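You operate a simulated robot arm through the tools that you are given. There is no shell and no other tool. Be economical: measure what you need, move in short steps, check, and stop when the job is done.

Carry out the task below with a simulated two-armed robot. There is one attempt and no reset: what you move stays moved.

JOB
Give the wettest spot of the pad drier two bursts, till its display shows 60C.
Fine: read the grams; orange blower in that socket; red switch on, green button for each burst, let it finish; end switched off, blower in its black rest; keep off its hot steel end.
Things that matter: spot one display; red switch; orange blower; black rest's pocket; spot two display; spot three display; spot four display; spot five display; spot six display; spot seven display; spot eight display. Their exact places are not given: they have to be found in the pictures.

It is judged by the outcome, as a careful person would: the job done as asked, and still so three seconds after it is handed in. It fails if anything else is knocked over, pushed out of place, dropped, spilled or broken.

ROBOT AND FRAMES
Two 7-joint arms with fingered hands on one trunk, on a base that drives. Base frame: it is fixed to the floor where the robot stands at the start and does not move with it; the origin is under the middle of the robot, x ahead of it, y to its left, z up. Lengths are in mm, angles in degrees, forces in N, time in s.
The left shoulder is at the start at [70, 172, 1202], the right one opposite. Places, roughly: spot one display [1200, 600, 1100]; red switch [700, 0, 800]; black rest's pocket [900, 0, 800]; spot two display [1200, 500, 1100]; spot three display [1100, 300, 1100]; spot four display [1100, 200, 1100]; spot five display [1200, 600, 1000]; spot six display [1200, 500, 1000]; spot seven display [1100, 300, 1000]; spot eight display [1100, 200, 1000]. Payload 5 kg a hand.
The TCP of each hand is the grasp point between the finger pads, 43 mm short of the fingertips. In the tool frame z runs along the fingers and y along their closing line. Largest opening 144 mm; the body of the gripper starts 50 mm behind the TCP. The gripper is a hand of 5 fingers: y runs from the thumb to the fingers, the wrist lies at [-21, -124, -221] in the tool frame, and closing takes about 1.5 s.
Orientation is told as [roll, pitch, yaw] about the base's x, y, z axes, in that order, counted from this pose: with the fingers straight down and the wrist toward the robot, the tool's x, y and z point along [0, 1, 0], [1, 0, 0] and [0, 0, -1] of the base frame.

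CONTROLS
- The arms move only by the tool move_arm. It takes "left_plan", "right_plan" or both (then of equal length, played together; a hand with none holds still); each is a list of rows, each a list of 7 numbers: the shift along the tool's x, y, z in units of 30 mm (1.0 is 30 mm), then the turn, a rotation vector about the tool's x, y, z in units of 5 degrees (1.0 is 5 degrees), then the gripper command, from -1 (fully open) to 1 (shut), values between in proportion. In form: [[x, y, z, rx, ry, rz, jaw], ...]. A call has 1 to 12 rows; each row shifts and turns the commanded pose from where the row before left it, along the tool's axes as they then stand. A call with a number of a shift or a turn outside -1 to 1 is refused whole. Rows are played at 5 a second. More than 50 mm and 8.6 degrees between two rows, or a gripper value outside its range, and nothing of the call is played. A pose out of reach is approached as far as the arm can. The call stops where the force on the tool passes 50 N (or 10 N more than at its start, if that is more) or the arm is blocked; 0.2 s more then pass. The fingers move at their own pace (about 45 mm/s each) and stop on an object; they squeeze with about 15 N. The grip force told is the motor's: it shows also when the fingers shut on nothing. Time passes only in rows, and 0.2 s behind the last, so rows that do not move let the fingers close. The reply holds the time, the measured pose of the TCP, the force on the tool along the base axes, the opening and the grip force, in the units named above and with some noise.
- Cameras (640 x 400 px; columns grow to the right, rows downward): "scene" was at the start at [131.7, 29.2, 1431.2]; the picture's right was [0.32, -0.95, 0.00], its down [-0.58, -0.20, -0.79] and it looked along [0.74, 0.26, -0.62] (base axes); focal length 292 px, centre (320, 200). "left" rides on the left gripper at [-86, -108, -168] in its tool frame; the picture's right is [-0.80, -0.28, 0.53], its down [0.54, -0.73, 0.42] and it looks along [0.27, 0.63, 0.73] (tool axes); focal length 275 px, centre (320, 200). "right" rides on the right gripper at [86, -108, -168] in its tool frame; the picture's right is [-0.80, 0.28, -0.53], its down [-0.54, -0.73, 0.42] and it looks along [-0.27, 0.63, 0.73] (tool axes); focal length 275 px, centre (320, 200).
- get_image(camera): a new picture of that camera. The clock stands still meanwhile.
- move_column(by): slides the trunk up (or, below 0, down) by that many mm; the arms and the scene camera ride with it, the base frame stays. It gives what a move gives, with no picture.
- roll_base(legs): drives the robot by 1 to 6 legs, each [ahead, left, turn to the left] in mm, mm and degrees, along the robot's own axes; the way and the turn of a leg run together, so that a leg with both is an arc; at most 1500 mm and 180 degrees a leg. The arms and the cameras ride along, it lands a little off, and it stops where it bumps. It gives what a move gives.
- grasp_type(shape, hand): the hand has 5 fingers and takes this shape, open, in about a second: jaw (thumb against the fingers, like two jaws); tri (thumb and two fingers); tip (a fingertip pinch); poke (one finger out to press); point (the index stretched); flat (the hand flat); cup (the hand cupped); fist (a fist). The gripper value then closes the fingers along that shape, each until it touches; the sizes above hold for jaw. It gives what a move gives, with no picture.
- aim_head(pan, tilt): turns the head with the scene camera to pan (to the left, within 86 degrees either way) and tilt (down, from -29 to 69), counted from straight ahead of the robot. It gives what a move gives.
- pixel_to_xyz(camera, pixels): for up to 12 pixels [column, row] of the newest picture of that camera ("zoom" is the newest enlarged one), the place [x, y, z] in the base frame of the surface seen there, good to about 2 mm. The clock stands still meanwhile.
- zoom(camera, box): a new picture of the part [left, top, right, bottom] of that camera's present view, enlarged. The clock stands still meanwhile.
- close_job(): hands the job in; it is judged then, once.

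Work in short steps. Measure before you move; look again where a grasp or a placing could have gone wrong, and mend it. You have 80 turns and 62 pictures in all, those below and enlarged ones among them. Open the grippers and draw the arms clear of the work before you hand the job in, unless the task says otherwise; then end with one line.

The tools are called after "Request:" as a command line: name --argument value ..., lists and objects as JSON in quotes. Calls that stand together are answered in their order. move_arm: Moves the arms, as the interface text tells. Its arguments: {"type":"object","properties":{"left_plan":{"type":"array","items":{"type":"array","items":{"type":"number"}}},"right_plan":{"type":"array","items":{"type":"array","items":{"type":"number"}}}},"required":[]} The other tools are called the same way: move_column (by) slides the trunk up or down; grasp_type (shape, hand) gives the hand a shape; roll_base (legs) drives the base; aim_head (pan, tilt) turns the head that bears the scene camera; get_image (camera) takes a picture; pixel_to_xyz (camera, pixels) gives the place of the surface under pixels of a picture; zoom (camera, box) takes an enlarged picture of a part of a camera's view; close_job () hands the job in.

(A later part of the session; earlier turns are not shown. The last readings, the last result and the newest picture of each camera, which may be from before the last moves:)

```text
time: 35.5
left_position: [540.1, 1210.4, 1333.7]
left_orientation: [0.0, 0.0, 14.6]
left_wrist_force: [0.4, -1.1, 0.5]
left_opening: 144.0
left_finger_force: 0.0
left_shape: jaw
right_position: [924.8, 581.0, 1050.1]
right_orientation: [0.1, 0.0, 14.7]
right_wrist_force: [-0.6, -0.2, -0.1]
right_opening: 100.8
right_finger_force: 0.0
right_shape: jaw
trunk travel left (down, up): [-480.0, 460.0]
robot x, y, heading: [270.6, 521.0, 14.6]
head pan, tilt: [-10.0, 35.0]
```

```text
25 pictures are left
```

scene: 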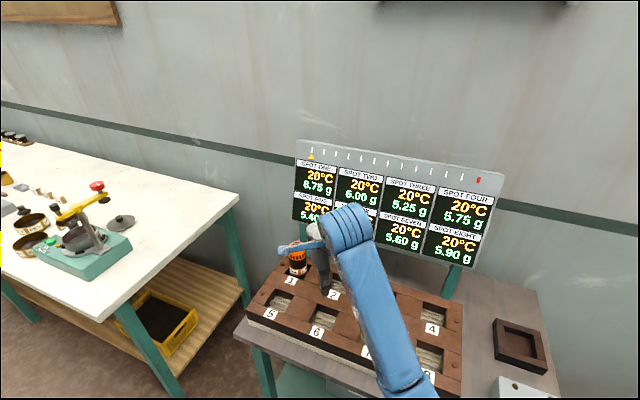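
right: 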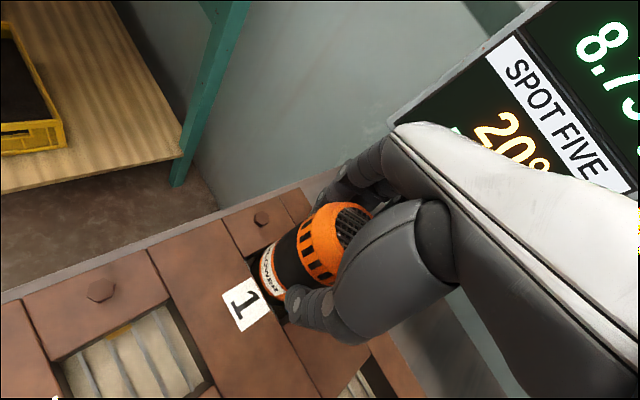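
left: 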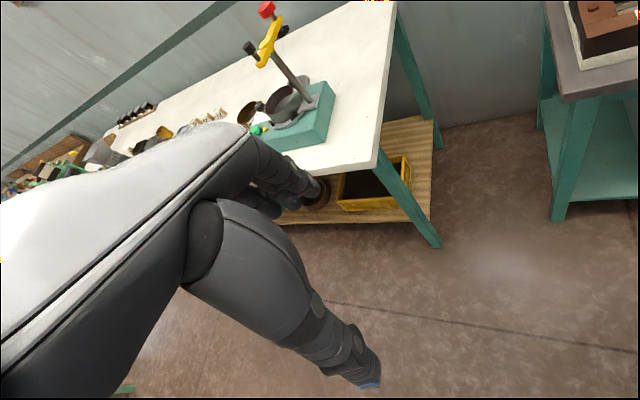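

The blower stands in socket 1. I turn back to -20° heading, set the right hand to the poke shape, and look at the switch box closely.

Request:
roll_base --legs '[[0, 0, -35]]'

Request:
grasp_type --hand "right" --shape "poke"

Request:
aim_head --pan -25 --tilt 48

Request:
get_image --camera "scene"

```text
time: 37.6
left_position: [885.5, 934.6, 1333.1]
left_orientation: [0.0, 0.2, -20.1]
left_wrist_force: [-0.4, 0.4, 0.2]
left_opening: 143.7
left_finger_force: 0.0
left_shape: jaw
right_position: [844.3, 197.2, 1049.5]
right_orientation: [0.1, 0.0, -20.1]
right_wrist_force: [-0.3, -0.5, 0.2]
right_opening: 100.7
right_finger_force: 0.0
right_shape: jaw
trunk travel left (down, up): [-480.0, 460.0]
robot x, y, heading: [267.2, 519.7, -20.4]
head pan, tilt: [-10.0, 35.0]
```

```text
time: 38.5
left_position: [886.0, 934.0, 1332.4]
left_orientation: [0.0, 0.0, -20.0]
left_wrist_force: [-0.3, -0.1, -0.7]
left_opening: 144.0
left_finger_force: 0.0
left_shape: jaw
right_position: [843.7, 197.9, 1048.9]
right_orientation: [0.0, 0.0, -20.1]
right_wrist_force: [0.2, 0.3, 0.2]
right_opening: 0.1
right_finger_force: 0.1
right_shape: poke
trunk travel left (down, up): [-480.0, 460.0]
robot x, y, heading: [269.6, 520.9, -20.2]
head pan, tilt: [-10.0, 35.0]
```

```text
time: 39.3
left_position: [885.4, 933.7, 1332.0]
left_orientation: [0.0, -0.1, -20.1]
left_wrist_force: [0.2, 0.2, 0.0]
left_opening: 143.7
left_finger_force: 0.2
left_shape: jaw
right_position: [844.3, 195.6, 1049.0]
right_orientation: [0.0, 0.0, -20.1]
right_wrist_force: [-1.5, -0.3, -0.2]
right_opening: 0.0
right_finger_force: 0.1
right_shape: poke
trunk travel left (down, up): [-480.0, 460.0]
robot x, y, heading: [269.4, 520.4, -19.9]
head pan, tilt: [-25.0, 48.0]
```

```text
24 pictures are left
```

scene: 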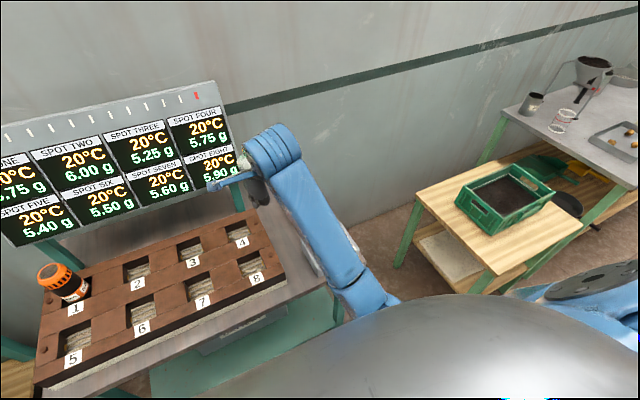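

The arm hides the box from the head. I bring the poking hand near above the box at height and use the wrist camera.

Request:
move_arm --right_plan '[[-0.83, -0.576, 0.2, 0, 0, 0, -1], [-0.83, -0.576, 0.2, 0, 0, 0, -1], [-0.83, -0.576, 0.2, 0, 0, 0, -1], [-0.83, -0.576, 0.2, 0, 0, 0, -1], [-0.83, -0.576, 0.2, 0, 0, 0, -1]]'

Request:
get_image --camera "right"

Request:
get_image --camera "scene"

```text
time: 40.5
left_position: [883.5, 933.6, 1334.9]
left_orientation: [0.0, 0.0, -20.2]
left_wrist_force: [-0.3, -1.7, 1.1]
left_opening: 143.9
left_finger_force: 0.0
left_shape: jaw
right_position: [719.4, 109.2, 1020.5]
right_orientation: [0.0, 0.0, -20.1]
right_wrist_force: [0.4, -0.1, -0.8]
right_opening: 0.0
right_finger_force: 0.0
right_shape: poke
trunk travel left (down, up): [-480.0, 460.0]
robot x, y, heading: [267.9, 520.7, -20.0]
head pan, tilt: [-25.0, 48.0]
```

```text
23 pictures are left
```

right: 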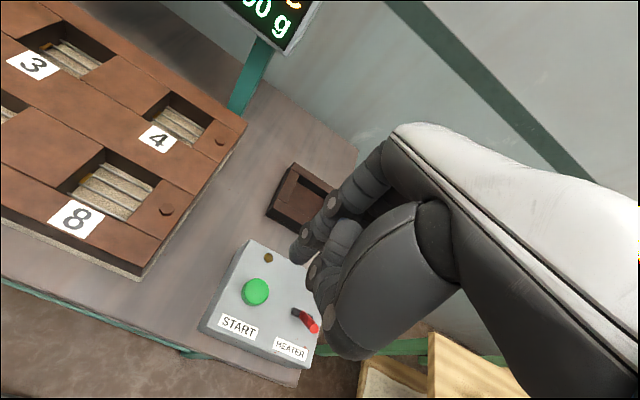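

```text
22 pictures are left
```

scene: 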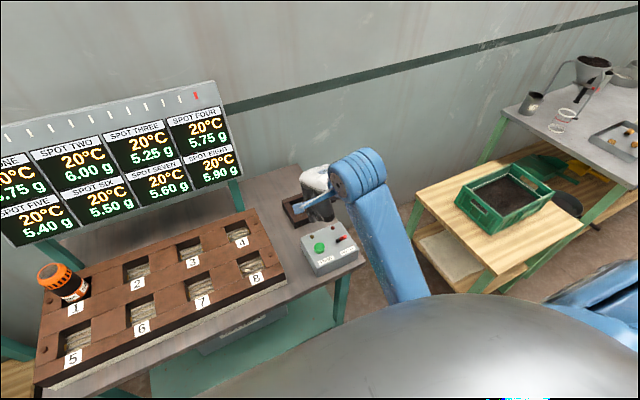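

The box is visible in both views and the index fingertip is near (298,255) in the right view. I measure the fingertip, button and lever.

Request:
pixel_to_xyz --camera "right" --pixels '[[297, 258], [302, 262], [310, 240], [256, 291], [253, 297], [316, 328], [306, 320], [297, 313], [242, 300], [265, 280], [294, 310], [318, 331]]'

Request:
zoom --camera "scene" --box '[285, 200, 375, 285]'

Request:
pixel_to_xyz --camera "zoom" --pixels '[[245, 335], [250, 350], [380, 275], [400, 262], [420, 275], [360, 280], [415, 268], [390, 270], [300, 150], [310, 130], [290, 160], [240, 327]]'

```text
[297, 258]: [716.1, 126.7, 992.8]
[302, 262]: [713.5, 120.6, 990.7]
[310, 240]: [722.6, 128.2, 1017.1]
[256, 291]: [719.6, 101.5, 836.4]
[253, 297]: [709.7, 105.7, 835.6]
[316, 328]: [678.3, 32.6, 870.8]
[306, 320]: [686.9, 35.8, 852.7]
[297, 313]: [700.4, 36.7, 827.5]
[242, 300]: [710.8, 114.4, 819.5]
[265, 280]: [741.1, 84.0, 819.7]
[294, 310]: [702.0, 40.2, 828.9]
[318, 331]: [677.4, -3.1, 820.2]
```

```text
4.71 times, centred on (330, 242) of scene
```

zoom: 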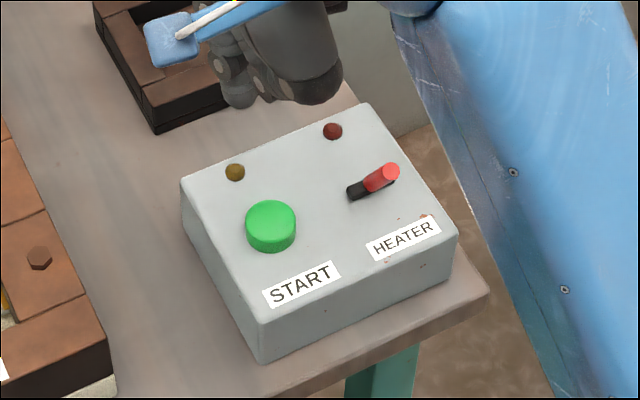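

```text
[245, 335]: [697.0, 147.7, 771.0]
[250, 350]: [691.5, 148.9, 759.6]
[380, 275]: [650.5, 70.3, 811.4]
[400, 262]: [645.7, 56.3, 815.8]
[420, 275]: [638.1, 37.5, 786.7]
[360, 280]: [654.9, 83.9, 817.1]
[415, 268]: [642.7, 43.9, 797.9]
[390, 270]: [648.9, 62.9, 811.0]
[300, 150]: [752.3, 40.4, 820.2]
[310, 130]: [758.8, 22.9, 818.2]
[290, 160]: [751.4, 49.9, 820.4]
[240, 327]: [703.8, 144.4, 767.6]
```

I need the lever's exact lean, so I measure points on the lever and its black slot in this zoom.

Request:
pixel_to_xyz --camera "zoom" --pixels '[[350, 193], [356, 188], [393, 183], [365, 195], [368, 185], [374, 182], [380, 178], [386, 174], [392, 172], [395, 168], [272, 215], [270, 250]]'

Request:
zoom --camera "right" --box '[200, 230, 360, 370]'

Request:
pixel_to_xyz --camera "zoom" --pixels '[[370, 315], [390, 325], [400, 345], [420, 355], [440, 385], [450, 370], [460, 395], [430, 345], [470, 385], [395, 115], [370, 100], [480, 390]]'

```text
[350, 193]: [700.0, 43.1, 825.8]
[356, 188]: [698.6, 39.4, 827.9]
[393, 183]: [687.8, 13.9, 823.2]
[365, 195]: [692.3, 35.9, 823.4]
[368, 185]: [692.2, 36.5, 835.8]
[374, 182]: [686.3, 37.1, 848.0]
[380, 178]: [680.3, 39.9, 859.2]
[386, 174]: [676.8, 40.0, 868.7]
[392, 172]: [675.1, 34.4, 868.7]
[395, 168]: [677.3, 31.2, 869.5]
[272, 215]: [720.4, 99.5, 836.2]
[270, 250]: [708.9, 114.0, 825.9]
```

```text
2.86 times, centred on (280, 300) of right
```

zoom: 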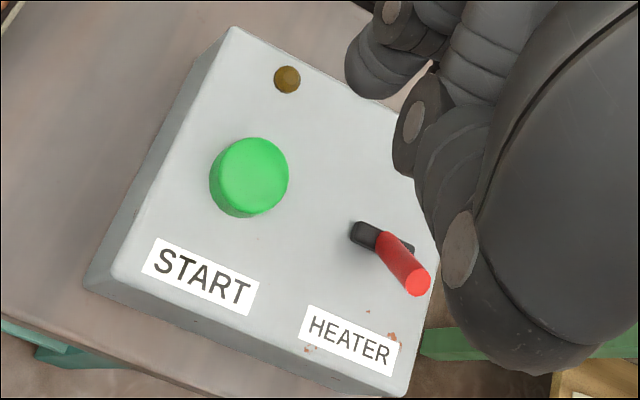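

```text
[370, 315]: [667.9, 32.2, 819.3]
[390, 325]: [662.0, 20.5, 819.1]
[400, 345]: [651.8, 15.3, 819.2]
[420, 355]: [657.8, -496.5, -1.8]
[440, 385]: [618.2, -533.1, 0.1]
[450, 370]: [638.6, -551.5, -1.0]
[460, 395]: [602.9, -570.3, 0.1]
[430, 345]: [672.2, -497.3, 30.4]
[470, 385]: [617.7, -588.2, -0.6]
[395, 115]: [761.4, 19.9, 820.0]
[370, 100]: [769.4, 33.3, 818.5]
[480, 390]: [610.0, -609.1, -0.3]
```

The lever leans toward the robot (-n), so it must be pushed away along the tool's +y. I measure hand parts to learn which is lowest in the poke shape.

Request:
pixel_to_xyz --camera "zoom" --pixels '[[360, 88], [375, 94], [400, 85], [400, 160], [412, 120], [425, 190], [430, 220], [450, 290], [460, 250], [500, 350], [560, 365], [350, 60]]'

Request:
pixel_to_xyz --camera "scene" --pixels '[[334, 221], [335, 222], [332, 215], [344, 219], [350, 221], [354, 220], [340, 212], [352, 213]]'

```text
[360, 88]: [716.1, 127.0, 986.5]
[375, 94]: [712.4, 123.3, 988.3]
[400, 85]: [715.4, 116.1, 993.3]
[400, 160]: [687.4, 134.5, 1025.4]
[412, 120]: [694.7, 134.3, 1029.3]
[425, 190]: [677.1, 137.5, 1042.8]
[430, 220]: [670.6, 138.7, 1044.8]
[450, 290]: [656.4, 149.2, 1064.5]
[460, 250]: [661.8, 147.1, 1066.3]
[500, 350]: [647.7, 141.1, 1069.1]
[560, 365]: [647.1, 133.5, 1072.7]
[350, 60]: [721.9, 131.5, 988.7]
```

```text
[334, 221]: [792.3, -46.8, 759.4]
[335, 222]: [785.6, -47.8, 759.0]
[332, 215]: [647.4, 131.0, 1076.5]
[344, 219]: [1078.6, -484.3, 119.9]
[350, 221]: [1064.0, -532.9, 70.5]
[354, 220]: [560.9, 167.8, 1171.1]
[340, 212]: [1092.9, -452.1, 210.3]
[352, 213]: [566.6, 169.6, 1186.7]
```

The index tip is the lowest part, about 40 mm below TCP and about 12 mm toward tool +x. I position the finger on the robot side of the lever and descend partway.

Request:
move_arm --right_plan '[[-0.81, -0.4, 0, 0, 0, 0, -1], [-0.81, -0.4, 0, 0, 0, 0, -1], [-0.81, -0.4, 0, 0, 0, 0, -1], [-0.81, -0.4, 0, 0, 0, 0, -1], [0, 0, 0.9, 0, 0, 0, -1], [0, 0, 0.9, 0, 0, 0, -1], [0, 0, 0.9, 0, 0, 0, -1], [0, 0, 0, 0, 0, 0, -1]]'

Request:
get_image --camera "right"

Request:
zoom --camera "scene" --box '[270, 180, 400, 290]'

```text
time: 42.3
left_position: [885.4, 933.7, 1332.6]
left_orientation: [0.0, 0.0, -20.0]
left_wrist_force: [-0.6, -0.6, 0.4]
left_opening: 143.8
left_finger_force: 0.1
left_shape: jaw
right_position: [640.8, 36.5, 937.5]
right_orientation: [0.0, -0.1, -20.1]
right_wrist_force: [-0.7, -0.4, -0.7]
right_opening: 0.0
right_finger_force: 0.1
right_shape: poke
trunk travel left (down, up): [-480.0, 460.0]
robot x, y, heading: [271.9, 521.9, -19.9]
head pan, tilt: [-25.0, 48.0]
```

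```text
19 pictures are left
```

right: 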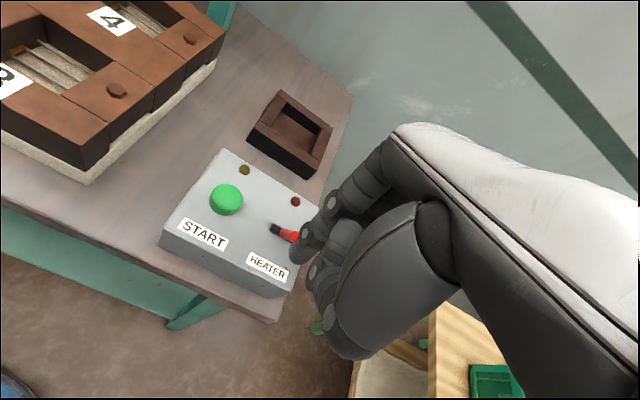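

```text
3.64 times, centred on (335, 235) of scene
```

zoom: 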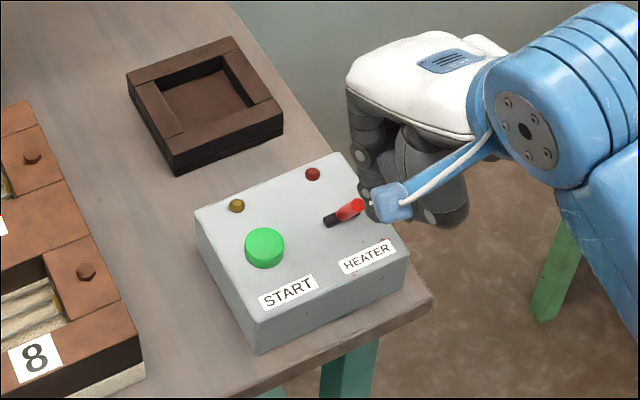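

I verify the fingertip position against the lever before going lower.

Request:
pixel_to_xyz --camera "right" --pixels '[[291, 252], [296, 259], [302, 262], [306, 258], [298, 240], [288, 246], [290, 237], [285, 233]]'

```text
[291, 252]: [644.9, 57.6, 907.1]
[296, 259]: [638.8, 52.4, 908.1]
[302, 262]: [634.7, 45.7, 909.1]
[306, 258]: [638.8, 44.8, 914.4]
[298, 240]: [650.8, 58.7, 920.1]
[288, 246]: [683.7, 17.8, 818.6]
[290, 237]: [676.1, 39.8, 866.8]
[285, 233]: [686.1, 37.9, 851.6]
```

The finger lies in line with the lever. I lower 48 mm and push away in small steps.

Request:
move_arm --right_plan '[[0, 0, 0.8, 0, 0, 0, -1], [0, 0, 0.8, 0, 0, 0, -1], [0, 0.3, 0, 0, 0, 0, -1], [0, 0.3, 0, 0, 0, 0, -1], [0, 0.3, 0, 0, 0, 0, -1], [0, 0.3, 0, 0, 0, 0, -1], [0, 0.3, 0, 0, 0, 0, -1], [0, 0, 0, 0, 0, 0, -1]]'

Request:
zoom --camera "scene" --box '[270, 180, 400, 290]'

```text
time: 44.1
left_position: [885.4, 933.8, 1332.4]
left_orientation: [0.0, 0.0, -20.1]
left_wrist_force: [0.1, -0.3, -0.3]
left_opening: 143.8
left_finger_force: 0.1
left_shape: jaw
right_position: [684.2, 18.2, 889.6]
right_orientation: [0.0, 0.1, -20.1]
right_wrist_force: [0.4, -0.8, -0.3]
right_opening: 0.2
right_finger_force: 0.0
right_shape: poke
trunk travel left (down, up): [-480.0, 460.0]
robot x, y, heading: [267.9, 523.7, -20.3]
head pan, tilt: [-25.0, 48.0]
```

```text
3.64 times, centred on (335, 235) of scene
```

zoom: 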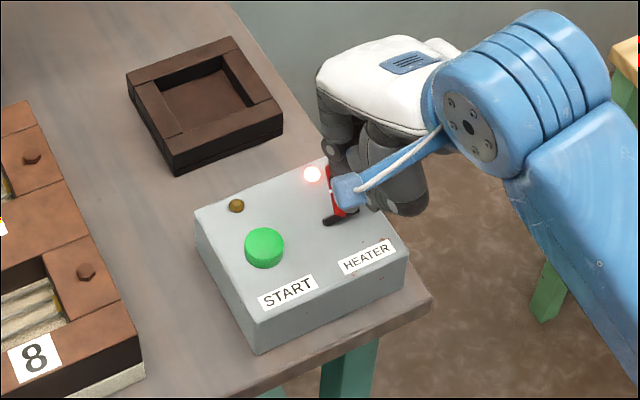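

The red lamp lit, so the heater is on. I back off, rise, and move over the green button.

Request:
move_arm --right_plan '[[0, -0.4, 0, 0, 0, 0, -1], [0, 0, -1, 0, 0, 0, -1], [0, 0, -0.8, 0, 0, 0, -1], [0.88, 0.16, 0, 0, 0, 0, -1], [0.88, 0.16, 0, 0, 0, 0, -1], [0.88, 0.16, 0, 0, 0, 0, -1], [0, 0, 0.8, 0, 0, 0, -1], [0, 0, 0.6, 0, 0, 0, -1], [0, 0, 0, 0, 0, 0, -1]]'

Request:
zoom --camera "scene" --box '[270, 180, 400, 290]'

Request:
zoom --camera "right" --box '[200, 160, 420, 330]'

```text
time: 46.1
left_position: [885.3, 934.1, 1333.1]
left_orientation: [0.0, 0.0, -20.0]
left_wrist_force: [-1.5, 0.9, -0.2]
left_opening: 143.7
left_finger_force: 0.0
left_shape: jaw
right_position: [713.6, 93.7, 901.9]
right_orientation: [0.0, -0.1, -20.1]
right_wrist_force: [-1.0, 0.5, 0.1]
right_opening: 0.1
right_finger_force: 0.1
right_shape: poke
trunk travel left (down, up): [-480.0, 460.0]
robot x, y, heading: [271.7, 526.6, -20.1]
head pan, tilt: [-25.0, 48.0]
```

```text
3.64 times, centred on (335, 235) of scene
```

zoom: 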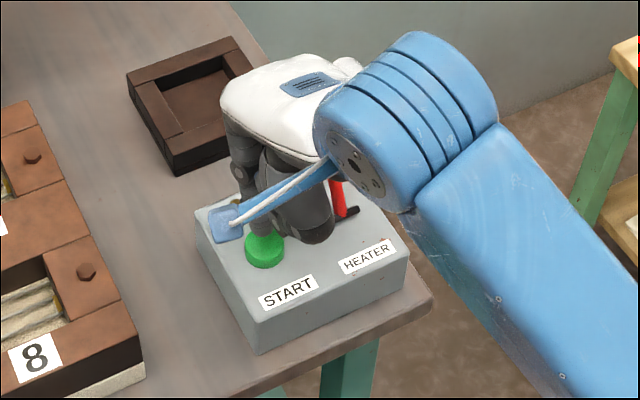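

```text
2.35 times, centred on (310, 245) of right
```

zoom: 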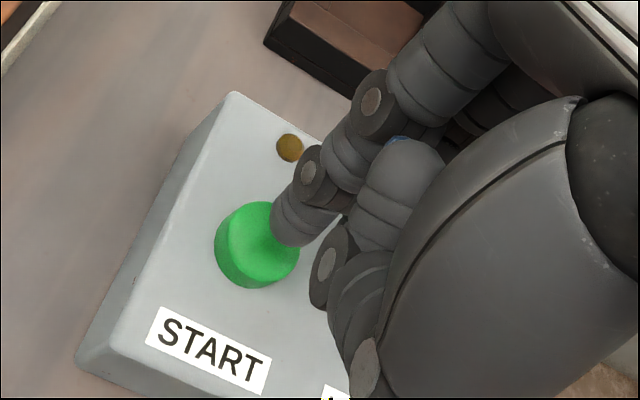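

The fingertip is over the button. I turn the head a little so spot one's display shows, then press and release.

Request:
aim_head --pan -12 --tilt 45

Request:
move_arm --right_plan '[[0.03, 0.03, 0.4, 0, 0, 0, -1], [0, 0, 0.3, 0, 0, 0, -1], [0, 0, 0.2, 0, 0, 0, -1], [0, 0, 0.15, 0, 0, 0, -1], [0, 0, 0.1, 0, 0, 0, -1]]'

Request:
get_image --camera "scene"

```text
time: 46.8
left_position: [885.0, 933.3, 1333.4]
left_orientation: [0.1, -0.1, -20.1]
left_wrist_force: [-0.5, -0.5, -0.6]
left_opening: 143.9
left_finger_force: 0.0
left_shape: jaw
right_position: [715.1, 93.1, 902.3]
right_orientation: [0.0, 0.0, -20.0]
right_wrist_force: [-1.0, -0.5, 0.6]
right_opening: 0.1
right_finger_force: 0.0
right_shape: poke
trunk travel left (down, up): [-480.0, 460.0]
robot x, y, heading: [271.2, 520.5, -20.0]
head pan, tilt: [-12.0, 45.0]
```

```text
time: 48.0
left_position: [883.6, 934.7, 1333.4]
left_orientation: [-0.1, -0.1, -20.1]
left_wrist_force: [-0.3, 0.1, -0.6]
left_opening: 143.8
left_finger_force: 0.0
left_shape: jaw
right_position: [713.3, 92.7, 870.4]
right_orientation: [-0.1, -0.3, -20.2]
right_wrist_force: [-0.1, -2.5, 21.2]
right_opening: 0.1
right_finger_force: 0.1
right_shape: poke
trunk travel left (down, up): [-480.0, 460.0]
robot x, y, heading: [266.7, 517.1, -20.0]
head pan, tilt: [-12.0, 45.0]
```

```text
14 pictures are left
```

scene: 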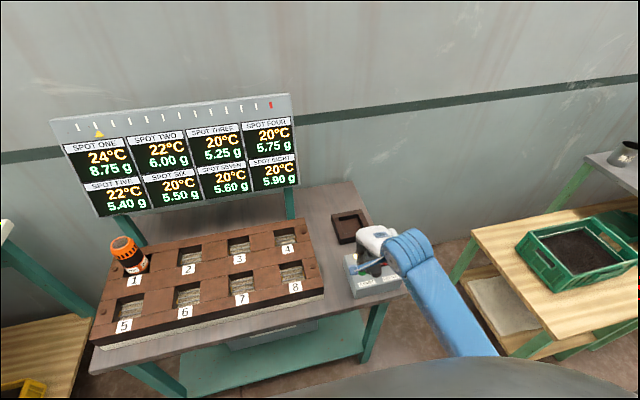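

The burst is running: spot one shows 24°C and the pointer is moving. I lift off the button and wait.

Request:
move_arm --right_plan '[[0, 0, -0.6, 0, 0, 0, -1], [0, 0, -0.3, 0, 0, 0, -1], [0, 0, 0, 0, 0, 0, -1], [0, 0, 0, 0, 0, 0, -1], [0, 0, 0, 0, 0, 0, -1], [0, 0, 0, 0, 0, 0, -1], [0, 0, 0, 0, 0, 0, -1], [0, 0, 0, 0, 0, 0, -1], [0, 0, 0, 0, 0, 0, -1], [0, 0, 0, 0, 0, 0, -1], [0, 0, 0, 0, 0, 0, -1], [0, 0, 0, 0, 0, 0, -1]]'

Request:
zoom --camera "scene" --box '[40, 80, 400, 310]'

```text
time: 50.6
left_position: [885.3, 933.2, 1333.2]
left_orientation: [0.0, 0.0, -20.1]
left_wrist_force: [0.1, 0.0, 0.3]
left_opening: 143.7
left_finger_force: 0.1
left_shape: jaw
right_position: [714.0, 92.9, 893.5]
right_orientation: [0.0, 0.0, -20.1]
right_wrist_force: [-0.4, -0.1, 0.1]
right_opening: 0.0
right_finger_force: 0.0
right_shape: poke
trunk travel left (down, up): [-480.0, 460.0]
robot x, y, heading: [266.4, 523.7, -20.0]
head pan, tilt: [-12.0, 45.0]
```

```text
1.74 times, centred on (220, 195) of scene
```

zoom: 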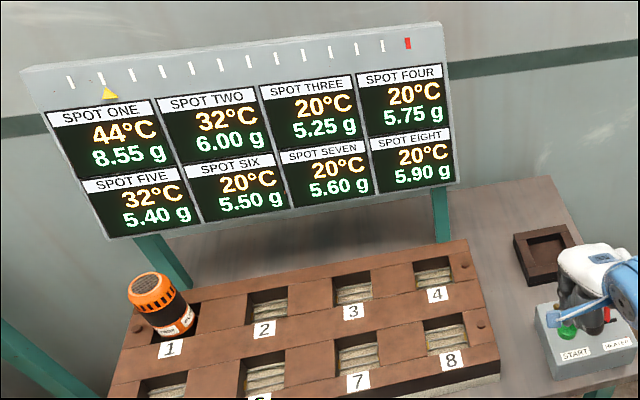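

Spot one is at 44°C, 8.55 g. I wait further to see whether the burst has ended.

Request:
move_arm --right_plan '[[0, 0, 0, 0, 0, 0, -1], [0, 0, 0, 0, 0, 0, -1], [0, 0, 0, 0, 0, 0, -1], [0, 0, 0, 0, 0, 0, -1], [0, 0, 0, 0, 0, 0, -1], [0, 0, 0, 0, 0, 0, -1], [0, 0, 0, 0, 0, 0, -1], [0, 0, 0, 0, 0, 0, -1], [0, 0, 0, 0, 0, 0, -1], [0, 0, 0, 0, 0, 0, -1]]'

Request:
zoom --camera "scene" --box '[40, 80, 400, 310]'

```text
time: 52.8
left_position: [884.5, 933.8, 1333.3]
left_orientation: [0.0, -0.1, -20.1]
left_wrist_force: [0.0, 0.0, -0.9]
left_opening: 143.8
left_finger_force: 0.0
left_shape: jaw
right_position: [714.8, 94.2, 895.0]
right_orientation: [0.0, 0.0, -20.1]
right_wrist_force: [0.5, 0.0, -0.7]
right_opening: 0.0
right_finger_force: 0.0
right_shape: poke
trunk travel left (down, up): [-480.0, 460.0]
robot x, y, heading: [270.8, 519.7, -20.1]
head pan, tilt: [-12.0, 45.0]
```

```text
1.74 times, centred on (220, 195) of scene
```

zoom: 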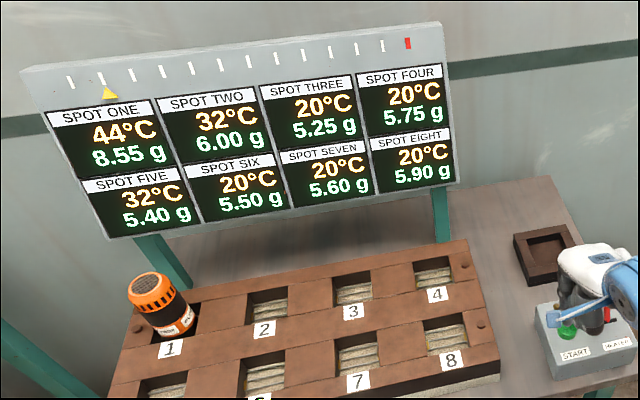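

The burst is finished and steady at 44°C. I press for the second burst, lift off, and wait it out.

Request:
move_arm --right_plan '[[0, 0, 0.3, 0, 0, 0, -1], [0, 0, 0.25, 0, 0, 0, -1], [0, 0, 0.2, 0, 0, 0, -1], [0, 0, 0.15, 0, 0, 0, -1], [0, 0, 0, 0, 0, 0, -1], [0, 0, -0.5, 0, 0, 0, -1], [0, 0, -0.5, 0, 0, 0, -1], [0, 0, 0, 0, 0, 0, -1], [0, 0, 0, 0, 0, 0, -1], [0, 0, 0, 0, 0, 0, -1], [0, 0, 0, 0, 0, 0, -1], [0, 0, 0, 0, 0, 0, -1]]'

Request:
move_arm --right_plan '[[0, 0, 0, 0, 0, 0, -1], [0, 0, 0, 0, 0, 0, -1], [0, 0, 0, 0, 0, 0, -1], [0, 0, 0, 0, 0, 0, -1], [0, 0, 0, 0, 0, 0, -1], [0, 0, 0, 0, 0, 0, -1], [0, 0, 0, 0, 0, 0, -1], [0, 0, 0, 0, 0, 0, -1], [0, 0, 0, 0, 0, 0, -1], [0, 0, 0, 0, 0, 0, -1]]'

Request:
zoom --camera "scene" --box '[40, 80, 400, 310]'

```text
time: 55.4
left_position: [886.2, 933.7, 1332.3]
left_orientation: [0.1, 0.0, -20.1]
left_wrist_force: [0.8, -0.4, -0.4]
left_opening: 143.9
left_finger_force: 0.1
left_shape: jaw
right_position: [713.5, 93.6, 897.1]
right_orientation: [0.0, 0.1, -20.1]
right_wrist_force: [-0.7, 1.0, -0.7]
right_opening: 0.0
right_finger_force: 0.0
right_shape: poke
trunk travel left (down, up): [-480.0, 460.0]
robot x, y, heading: [270.2, 519.1, -20.3]
head pan, tilt: [-12.0, 45.0]
```

```text
time: 57.6
left_position: [885.6, 933.9, 1333.5]
left_orientation: [0.1, -0.1, -20.1]
left_wrist_force: [0.8, 0.0, 0.0]
left_opening: 143.7
left_finger_force: 0.0
left_shape: jaw
right_position: [714.6, 93.5, 897.5]
right_orientation: [0.0, 0.0, -20.2]
right_wrist_force: [0.1, 0.5, -0.7]
right_opening: 0.0
right_finger_force: 0.0
right_shape: poke
trunk travel left (down, up): [-480.0, 460.0]
robot x, y, heading: [268.5, 520.8, -19.9]
head pan, tilt: [-12.0, 45.0]
```

```text
1.74 times, centred on (220, 195) of scene
```

zoom: 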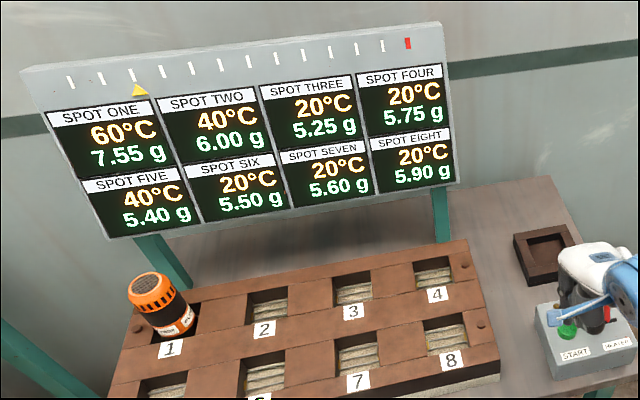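

Spot one shows 60°C after two bursts. To switch off, I rise, go over to the far side of the lever and descend partway, then look.

Request:
move_arm --right_plan '[[0, 0, -0.8, 0, 0, 0, -1], [0, 0, -0.8, 0, 0, 0, -1], [-0.66, 0.446, 0, 0, 0, 0, -1], [-0.66, 0.446, 0, 0, 0, 0, -1], [-0.66, 0.446, 0, 0, 0, 0, -1], [-0.66, 0.446, 0, 0, 0, 0, -1], [0, 0, 0.5, 0, 0, 0, -1], [0, 0, 0, 0, 0, 0, -1]]'

Request:
zoom --camera "right" --box '[160, 160, 420, 370]'

Request:
pixel_to_xyz --camera "zoom" --pixels '[[320, 230], [330, 240], [340, 250], [350, 250], [300, 260], [280, 280], [260, 290], [270, 300], [290, 250], [310, 200], [315, 215], [360, 240]]'

```text
time: 59.4
left_position: [885.0, 933.5, 1333.5]
left_orientation: [0.1, -0.1, -20.1]
left_wrist_force: [-0.1, 0.5, -0.1]
left_opening: 144.3
left_finger_force: 0.0
left_shape: jaw
right_position: [737.5, 0.8, 930.2]
right_orientation: [0.0, 0.0, -20.1]
right_wrist_force: [-0.9, -1.0, -0.6]
right_opening: 0.0
right_finger_force: 0.0
right_shape: poke
trunk travel left (down, up): [-480.0, 460.0]
robot x, y, heading: [268.5, 522.8, -20.0]
head pan, tilt: [-12.0, 45.0]
```

```text
1.90 times, centred on (290, 265) of right
```

zoom: 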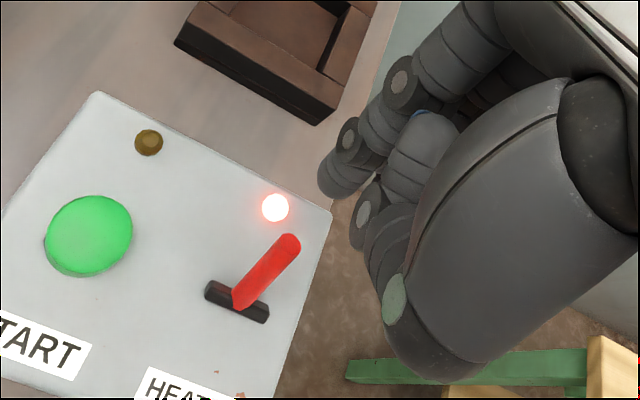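

```text
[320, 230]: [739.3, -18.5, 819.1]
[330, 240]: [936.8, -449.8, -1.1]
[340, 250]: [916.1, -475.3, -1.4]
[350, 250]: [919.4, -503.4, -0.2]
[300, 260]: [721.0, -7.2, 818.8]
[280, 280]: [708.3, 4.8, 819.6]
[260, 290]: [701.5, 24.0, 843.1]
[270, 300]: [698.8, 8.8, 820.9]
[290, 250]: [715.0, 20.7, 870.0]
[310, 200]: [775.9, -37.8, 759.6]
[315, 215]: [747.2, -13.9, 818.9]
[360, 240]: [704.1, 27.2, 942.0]
```

The lever now leans away, and the finger is about 13 mm beyond it and in line. I lower and pull the lever back toward the robot.

Request:
move_arm --right_plan '[[0, 0.1, 0.7, 0, 0, 0, -1], [0, 0, 0.53, 0, 0, 0, -1], [0, -0.3, 0, 0, 0, 0, -1], [0, -0.3, 0, 0, 0, 0, -1], [0, -0.3, 0, 0, 0, 0, -1], [0, -0.3, 0, 0, 0, 0, -1], [0, -0.3, 0, 0, 0, 0, -1], [0, -0.15, 0, 0, 0, 0, -1], [0, 0, 0, 0, 0, 0, -1]]'

Request:
zoom --camera "right" --box '[160, 160, 420, 370]'

```text
time: 61.4
left_position: [884.0, 933.6, 1333.1]
left_orientation: [0.0, 0.0, -20.2]
left_wrist_force: [0.7, 1.1, -0.3]
left_opening: 143.6
left_finger_force: 0.1
left_shape: jaw
right_position: [692.7, 16.5, 893.8]
right_orientation: [0.1, 0.1, -20.0]
right_wrist_force: [-0.2, 0.9, -0.2]
right_opening: 0.0
right_finger_force: 0.0
right_shape: poke
trunk travel left (down, up): [-480.0, 460.0]
robot x, y, heading: [268.1, 523.1, -19.8]
head pan, tilt: [-12.0, 45.0]
```

```text
1.90 times, centred on (290, 265) of right
```

zoom: 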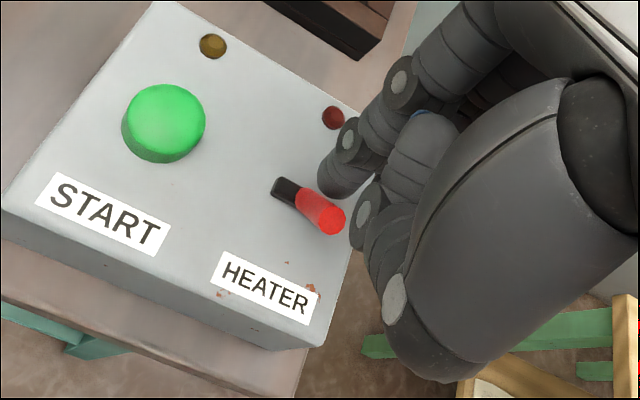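

The lamp is dark, so the heater is off. I back off, rise, change to jaw shape and turn to socket 1.

Request:
move_arm --right_plan '[[0, 0.3, 0, 0, 0, 0, -1], [0, 0, -1, 0, 0, 0, -1], [0, 0, -1, 0, 0, 0, -1], [0, 0, -1, 0, 0, 0, -1], [0, 0, -1, 0, 0, 0, -1], [0, 0, -1, 0, 0, 0, -1], [0, 0, -1, 0, 0, 0, -1]]'

Request:
grasp_type --hand "right" --shape "jaw"

Request:
roll_base --legs '[[0, 0, 35]]'

Request:
aim_head --pan -10 --tilt 40

Request:
get_image --camera "scene"

```text
time: 63.0
left_position: [885.4, 933.5, 1333.7]
left_orientation: [0.1, 0.0, -20.1]
left_wrist_force: [0.3, 0.8, -0.4]
left_opening: 144.0
left_finger_force: 0.1
left_shape: jaw
right_position: [702.6, 15.2, 1073.9]
right_orientation: [0.0, 0.1, -20.2]
right_wrist_force: [0.1, 0.1, -0.3]
right_opening: 0.2
right_finger_force: 0.0
right_shape: poke
trunk travel left (down, up): [-480.0, 460.0]
robot x, y, heading: [269.0, 519.9, -19.9]
head pan, tilt: [-12.0, 45.0]
```

```text
time: 63.9
left_position: [886.3, 932.7, 1334.1]
left_orientation: [0.0, 0.0, -20.1]
left_wrist_force: [0.7, -0.1, -0.2]
left_opening: 143.9
left_finger_force: 0.1
left_shape: jaw
right_position: [701.8, 14.1, 1074.2]
right_orientation: [0.0, 0.0, -20.1]
right_wrist_force: [-0.6, 0.5, 0.2]
right_opening: 143.7
right_finger_force: 0.0
right_shape: jaw
trunk travel left (down, up): [-480.0, 460.0]
robot x, y, heading: [270.1, 523.4, -20.2]
head pan, tilt: [-12.0, 45.0]
```

```text
time: 66.0
left_position: [540.0, 1211.1, 1332.4]
left_orientation: [0.0, 0.0, 14.8]
left_wrist_force: [0.1, -0.2, 0.0]
left_opening: 144.2
left_finger_force: 0.1
left_shape: jaw
right_position: [915.5, 352.6, 1074.0]
right_orientation: [0.0, 0.0, 14.7]
right_wrist_force: [0.5, 0.4, -0.3]
right_opening: 143.7
right_finger_force: 0.1
right_shape: jaw
trunk travel left (down, up): [-480.0, 460.0]
robot x, y, heading: [269.1, 523.8, 14.7]
head pan, tilt: [-12.0, 45.0]
```

```text
time: 66.6
left_position: [538.3, 1211.4, 1333.0]
left_orientation: [-0.1, 0.1, 14.7]
left_wrist_force: [-0.4, 0.4, 0.1]
left_opening: 143.8
left_finger_force: 0.0
left_shape: jaw
right_position: [913.6, 352.1, 1075.0]
right_orientation: [0.0, 0.0, 14.8]
right_wrist_force: [0.1, 0.3, -0.2]
right_opening: 143.9
right_finger_force: 0.2
right_shape: jaw
trunk travel left (down, up): [-480.0, 460.0]
robot x, y, heading: [270.1, 522.6, 14.6]
head pan, tilt: [-10.0, 40.0]
```

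```text
8 pictures are left
```

scene: 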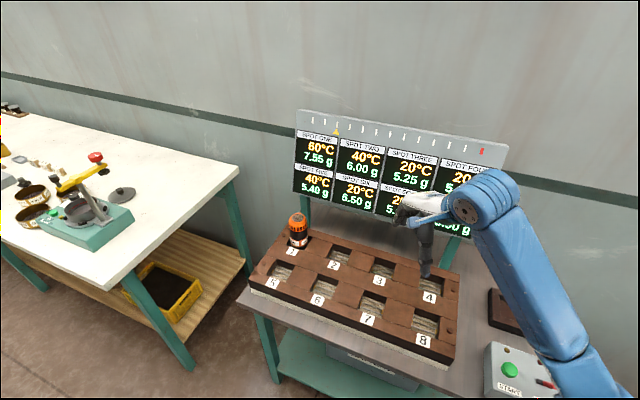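

8 pictures are left. I measure the blower's position in the current picture before approaching.

Request:
pixel_to_xyz --camera "scene" --pixels '[[297, 217], [291, 228], [297, 228], [303, 228], [297, 240], [292, 240], [303, 240]]'

Request:
move_arm --right_plan '[[0.88, 0.83, 0, 0, 0, 0, -0.5], [0.88, 0.83, 0, 0, 0, 0, -0.5], [0.88, 0.83, 0, 0, 0, 0, -0.5], [0.88, 0.83, 0, 0, 0, 0, -0.5], [0.88, 0.83, 0, 0, 0, 0, -0.5], [0.88, 0.83, 0, 0, 0, 0, -0.5], [0.88, 0.83, 0, 0, 0, 0, -0.5], [0.88, 0.83, 0, 0, 0, 0, -0.5], [0.88, 0.83, 0, 0, 0, 0, -0.5], [0.88, 0.83, 0, 0, 0, 0, -0.5], [0, 0, 0, 0, 0, 0, -0.5]]'

```text
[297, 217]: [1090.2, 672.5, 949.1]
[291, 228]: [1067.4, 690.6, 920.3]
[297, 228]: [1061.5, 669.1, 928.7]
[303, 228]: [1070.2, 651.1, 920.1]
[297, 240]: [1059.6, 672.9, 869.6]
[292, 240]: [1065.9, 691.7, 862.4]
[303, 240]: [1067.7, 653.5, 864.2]
```

```text
time: 69.0
left_position: [538.4, 1211.5, 1333.4]
left_orientation: [0.0, 0.0, 14.7]
left_wrist_force: [0.3, -0.8, -0.3]
left_opening: 143.7
left_finger_force: 0.1
left_shape: jaw
right_position: [1087.8, 670.7, 1074.7]
right_orientation: [0.0, 0.0, 14.7]
right_wrist_force: [0.6, 0.5, 0.4]
right_opening: 108.2
right_finger_force: 0.1
right_shape: jaw
trunk travel left (down, up): [-480.0, 460.0]
robot x, y, heading: [268.1, 519.0, 14.7]
head pan, tilt: [-10.0, 40.0]
```

The blower centre is at (1089,672), and the hand is right above. I descend to z≈914 and check before closing.

Request:
move_arm --right_plan '[[0.03, 0.03, 0.766, 0, 0, 0, -0.5], [0, 0, 0.766, 0, 0, 0, -0.5], [0, 0, 0.766, 0, 0, 0, -0.5], [0, 0, 0.766, 0, 0, 0, -0.5], [0, 0, 0.766, 0, 0, 0, -0.5], [0, 0, 0.766, 0, 0, 0, -0.5], [0, 0, 0.766, 0, 0, 0, -0.5], [0, 0, 0, 0, 0, 0, -0.5]]'

Request:
get_image --camera "right"

```text
time: 70.8
left_position: [539.2, 1211.5, 1333.3]
left_orientation: [0.0, 0.1, 14.8]
left_wrist_force: [-0.3, -0.4, -0.4]
left_opening: 143.5
left_finger_force: 0.1
left_shape: jaw
right_position: [1088.2, 671.6, 912.2]
right_orientation: [0.1, 0.0, 14.7]
right_wrist_force: [0.2, -0.1, 0.0]
right_opening: 108.1
right_finger_force: 0.1
right_shape: jaw
trunk travel left (down, up): [-480.0, 460.0]
robot x, y, heading: [271.3, 520.0, 14.7]
head pan, tilt: [-10.0, 40.0]
```

```text
7 pictures are left
```

right: 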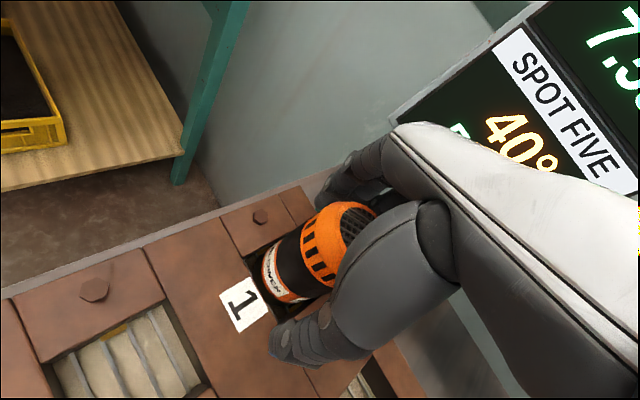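

The fingers straddle the blower above the wood. I close, then lift straight up to z≈1070.

Request:
move_arm --right_plan '[[0, 0, 0, 0, 0, 0, 0], [0, 0, 0, 0, 0, 0, 0.5], [0, 0, 0, 0, 0, 0, 1], [0, 0, 0, 0, 0, 0, 1], [0, 0, 0, 0, 0, 0, 1], [0, 0, 0, 0, 0, 0, 1], [0, 0, 0, 0, 0, 0, 1], [0, 0, 0, 0, 0, 0, 1], [0, 0, 0, 0, 0, 0, 1]]'

Request:
move_arm --right_plan '[[0, 0, -0.3, 0, 0, 0, 1], [0, 0, -0.5, 0, 0, 0, 1], [0, 0, -0.7, 0, 0, 0, 1], [0, 0, -0.8, 0, 0, 0, 1], [0, 0, -0.8, 0, 0, 0, 1], [0, 0, -0.8, 0, 0, 0, 1], [0, 0, -0.8, 0, 0, 0, 1], [0, 0, -0.6, 0, 0, 0, 1]]'

Request:
get_image --camera "right"

```text
time: 72.8
left_position: [539.7, 1211.8, 1332.9]
left_orientation: [0.0, 0.0, 14.7]
left_wrist_force: [-0.1, 0.6, 0.6]
left_opening: 143.7
left_finger_force: 0.1
left_shape: jaw
right_position: [1088.5, 671.6, 912.3]
right_orientation: [0.0, 0.0, 14.6]
right_wrist_force: [-2.7, -0.1, -0.8]
right_opening: 52.9
right_finger_force: 15.8
right_shape: jaw
trunk travel left (down, up): [-480.0, 460.0]
robot x, y, heading: [272.3, 519.5, 14.7]
head pan, tilt: [-10.0, 40.0]
```

```text
time: 74.6
left_position: [539.6, 1213.1, 1333.0]
left_orientation: [0.1, 0.0, 14.7]
left_wrist_force: [-0.6, 1.1, -0.3]
left_opening: 143.9
left_finger_force: 0.1
left_shape: jaw
right_position: [1088.5, 673.1, 1073.3]
right_orientation: [-0.1, 0.1, 14.7]
right_wrist_force: [-0.7, 0.4, -6.9]
right_opening: 52.6
right_finger_force: 15.0
right_shape: jaw
trunk travel left (down, up): [-480.0, 460.0]
robot x, y, heading: [268.1, 519.6, 14.8]
head pan, tilt: [-10.0, 40.0]
```

```text
6 pictures are left
```

right: 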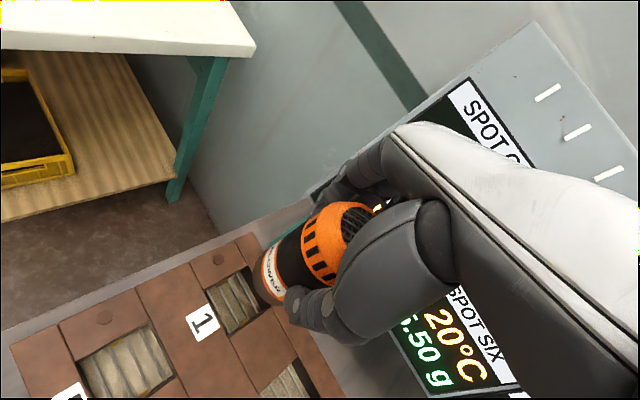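

Held upright. I move back along the earlier path and turn to -20°.

Request:
move_arm --right_plan '[[-0.868, -0.85, 0, 0, 0, 0, 1], [-0.868, -0.85, 0, 0, 0, 0, 1], [-0.868, -0.85, 0, 0, 0, 0, 1], [-0.868, -0.85, 0, 0, 0, 0, 1], [-0.868, -0.85, 0, 0, 0, 0, 1], [-0.868, -0.85, 0, 0, 0, 0, 1], [-0.868, -0.85, 0, 0, 0, 0, 1], [-0.868, -0.85, 0, 0, 0, 0, 1]]'

Request:
roll_base --legs '[[0, 0, -18], [0, 0, -17]]'

```text
time: 76.4
left_position: [539.7, 1210.0, 1334.6]
left_orientation: [0.1, -0.1, 14.8]
left_wrist_force: [-0.1, -0.1, 0.3]
left_opening: 143.9
left_finger_force: 0.0
left_shape: jaw
right_position: [945.1, 418.2, 1071.8]
right_orientation: [0.1, 0.0, 14.7]
right_wrist_force: [0.1, -0.3, -5.8]
right_opening: 52.5
right_finger_force: 14.9
right_shape: jaw
trunk travel left (down, up): [-480.0, 460.0]
robot x, y, heading: [270.1, 522.4, 14.9]
head pan, tilt: [-10.0, 40.0]
```

```text
time: 78.8
left_position: [886.2, 934.2, 1332.1]
left_orientation: [0.0, 0.0, -20.2]
left_wrist_force: [0.1, 0.2, 0.2]
left_opening: 143.4
left_finger_force: 0.1
left_shape: jaw
right_position: [766.2, 51.4, 1072.3]
right_orientation: [-0.1, 0.1, -20.2]
right_wrist_force: [0.6, 0.9, -5.6]
right_opening: 52.5
right_finger_force: 15.3
right_shape: jaw
trunk travel left (down, up): [-480.0, 460.0]
robot x, y, heading: [271.1, 522.3, -20.4]
head pan, tilt: [-10.0, 40.0]
```

I move forward over the rest and down to z≈945, then check alignment with the pocket.

Request:
move_arm --right_plan '[[0, 0.826, 0, 0, 0, 0, 1], [0, 0.826, 0, 0, 0, 0, 1], [0, 0.826, 0, 0, 0, 0, 1], [0, 0.826, 0, 0, 0, 0, 1], [0, 0.826, 0, 0, 0, 0, 1], [-0.04, 0.826, 0, 0, 0, 0, 1], [0, 0, 0.85, 0, 0, 0, 1], [0, 0, 0.85, 0, 0, 0, 1], [0, 0, 0.85, 0, 0, 0, 1], [0, 0, 0.85, 0, 0, 0, 1], [0, 0, 0.85, 0, 0, 0, 1], [0, 0, 0, 0, 0, 0, 1]]'

Request:
get_image --camera "right"

```text
time: 81.4
left_position: [885.7, 932.7, 1332.4]
left_orientation: [0.0, 0.1, -20.1]
left_wrist_force: [0.1, 0.7, 0.9]
left_opening: 143.8
left_finger_force: 0.1
left_shape: jaw
right_position: [905.3, -2.4, 942.9]
right_orientation: [0.0, 0.0, -20.1]
right_wrist_force: [-0.2, -1.0, -6.9]
right_opening: 52.3
right_finger_force: 15.6
right_shape: jaw
trunk travel left (down, up): [-480.0, 460.0]
robot x, y, heading: [273.9, 522.9, -20.3]
head pan, tilt: [-10.0, 40.0]
```

```text
5 pictures are left
```

right: 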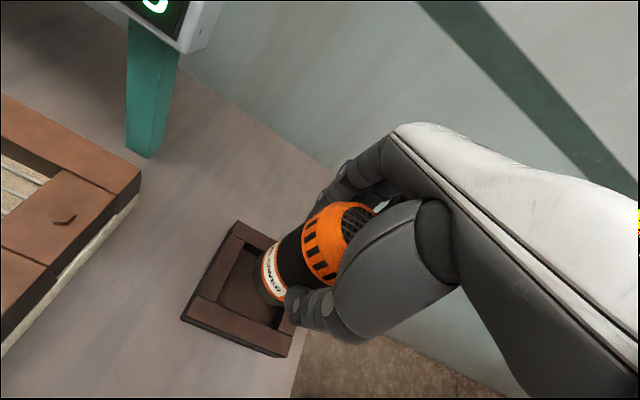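

Aligned with the pocket. I lower gently to the pocket floor.

Request:
move_arm --right_plan '[[0, 0, 0.5, 0, 0, 0, 1], [0, 0.03, 0.5, 0, 0, 0, 1], [0, 0, 0.4, 0, 0, 0, 1], [0, 0, 0.3, 0, 0, 0, 1], [0, 0, 0.25, 0, 0, 0, 1], [0, 0, 0.2, 0, 0, 0, 1], [0, 0, 0.1, 0, 0, 0, 1], [0, 0, 0, 0, 0, 0, 1]]'

Request:
get_image --camera "right"

```text
time: 83.2
left_position: [885.3, 933.0, 1332.4]
left_orientation: [-0.1, 0.1, -20.2]
left_wrist_force: [0.2, 0.0, 1.3]
left_opening: 143.9
left_finger_force: 0.0
left_shape: jaw
right_position: [905.5, -1.0, 876.1]
right_orientation: [0.1, 0.1, -20.2]
right_wrist_force: [0.2, -0.1, -6.1]
right_opening: 52.2
right_finger_force: 15.5
right_shape: jaw
trunk travel left (down, up): [-480.0, 460.0]
robot x, y, heading: [265.7, 526.5, -20.4]
head pan, tilt: [-10.0, 40.0]
```

```text
4 pictures are left
```

right: 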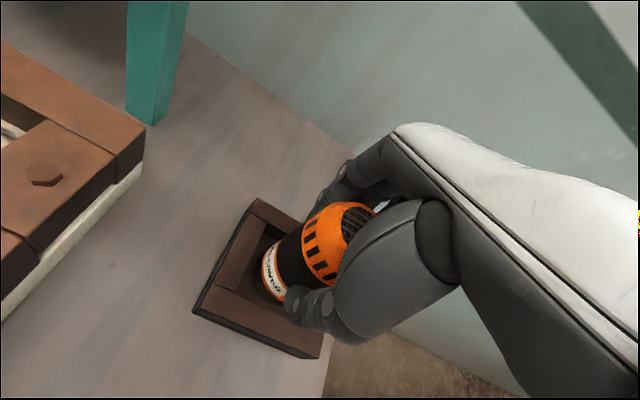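

It is inside the pocket but the force still shows the full weight, so a few mm remain. I lower in tiny steps to contact.

Request:
move_arm --right_plan '[[0, 0, 0.08, 0, 0, 0, 1], [0, 0, 0.08, 0, 0, 0, 1], [0, 0, 0.06, 0, 0, 0, 1], [0, 0, 0, 0, 0, 0, 1]]'

```text
time: 84.2
left_position: [884.4, 934.1, 1332.9]
left_orientation: [0.0, 0.0, -20.2]
left_wrist_force: [-0.6, -0.5, -0.3]
left_opening: 144.0
left_finger_force: 0.0
left_shape: jaw
right_position: [905.7, -0.2, 873.0]
right_orientation: [0.0, -0.2, -20.2]
right_wrist_force: [0.1, 0.4, 11.2]
right_opening: 53.2
right_finger_force: 15.1
right_shape: jaw
trunk travel left (down, up): [-480.0, 460.0]
robot x, y, heading: [268.6, 517.5, -20.2]
head pan, tilt: [-10.0, 40.0]
```

Contact with the floor (+11 N). I open the hand and then rise.

Request:
move_arm --right_plan '[[0, 0, -0.07, 0, 0, 0, 0.2], [0, 0, 0, 0, 0, 0, -0.2], [0, 0, 0, 0, 0, 0, -0.5], [0, 0, 0, 0, 0, 0, -0.6], [0, 0, 0, 0, 0, 0, -0.6], [0, 0, 0, 0, 0, 0, -0.6], [0, 0, 0, 0, 0, 0, -0.6]]'

Request:
move_arm --right_plan '[[0, 0, -0.4, 0, 0, 0, -0.6], [0, 0, -0.8, 0, 0, 0, -0.6], [0, 0, -0.8, 0, 0, 0, -0.6], [0, 0, -0.9, 0, 0, 0, -0.6], [0, 0, -0.9, 0, 0, 0, -0.6], [0, 0, -0.9, 0, 0, 0, -0.8], [0, 0, -0.9, 0, 0, 0, -1], [0, -0.9, -0.5, 0, 0, 0, -1], [0, -0.9, -0.5, 0, 0, 0, -1], [0, -0.9, 0, 0, 0, 0, -1], [0, -0.9, 0, 0, 0, 0, -1], [0, -0.9, 0, 0, 0, 0, -1]]'

Request:
aim_head --pan -12 --tilt 45

Request:
get_image --camera "scene"

```text
time: 85.8
left_position: [886.0, 932.3, 1332.5]
left_orientation: [-0.1, 0.1, -20.2]
left_wrist_force: [-0.3, -0.6, -0.4]
left_opening: 143.8
left_finger_force: 0.2
left_shape: jaw
right_position: [905.3, -0.3, 871.5]
right_orientation: [0.0, -0.1, -20.2]
right_wrist_force: [0.3, -0.4, 0.2]
right_opening: 114.9
right_finger_force: 0.0
right_shape: jaw
trunk travel left (down, up): [-480.0, 460.0]
robot x, y, heading: [271.7, 518.3, -20.1]
head pan, tilt: [-10.0, 40.0]
```

```text
time: 88.4
left_position: [884.9, 933.8, 1334.2]
left_orientation: [0.0, -0.1, -20.2]
left_wrist_force: [-0.5, 1.1, -0.1]
left_opening: 143.8
left_finger_force: 0.1
left_shape: jaw
right_position: [778.1, 46.7, 1069.2]
right_orientation: [0.0, 0.0, -20.1]
right_wrist_force: [-0.8, -0.1, 0.0]
right_opening: 143.9
right_finger_force: 0.1
right_shape: jaw
trunk travel left (down, up): [-480.0, 460.0]
robot x, y, heading: [268.0, 523.1, -20.5]
head pan, tilt: [-10.0, 40.0]
```

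```text
time: 89.1
left_position: [885.6, 934.1, 1334.0]
left_orientation: [0.1, 0.0, -20.2]
left_wrist_force: [0.3, 0.4, -1.1]
left_opening: 143.8
left_finger_force: 0.0
left_shape: jaw
right_position: [778.9, 46.0, 1070.9]
right_orientation: [0.0, 0.0, -20.3]
right_wrist_force: [-0.2, 0.0, 0.3]
right_opening: 143.6
right_finger_force: 0.1
right_shape: jaw
trunk travel left (down, up): [-480.0, 460.0]
robot x, y, heading: [270.4, 517.5, -20.1]
head pan, tilt: [-12.0, 45.0]
```

```text
3 pictures are left
```

scene: 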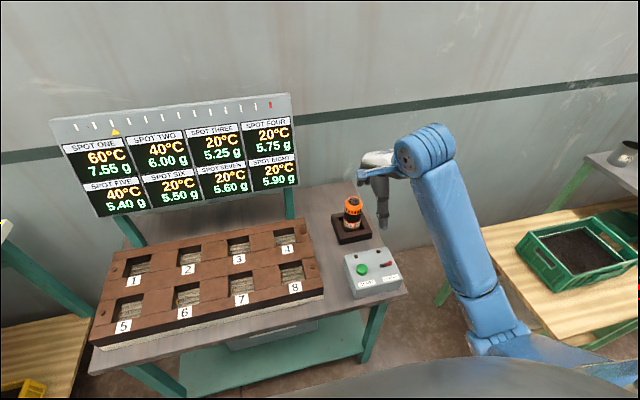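

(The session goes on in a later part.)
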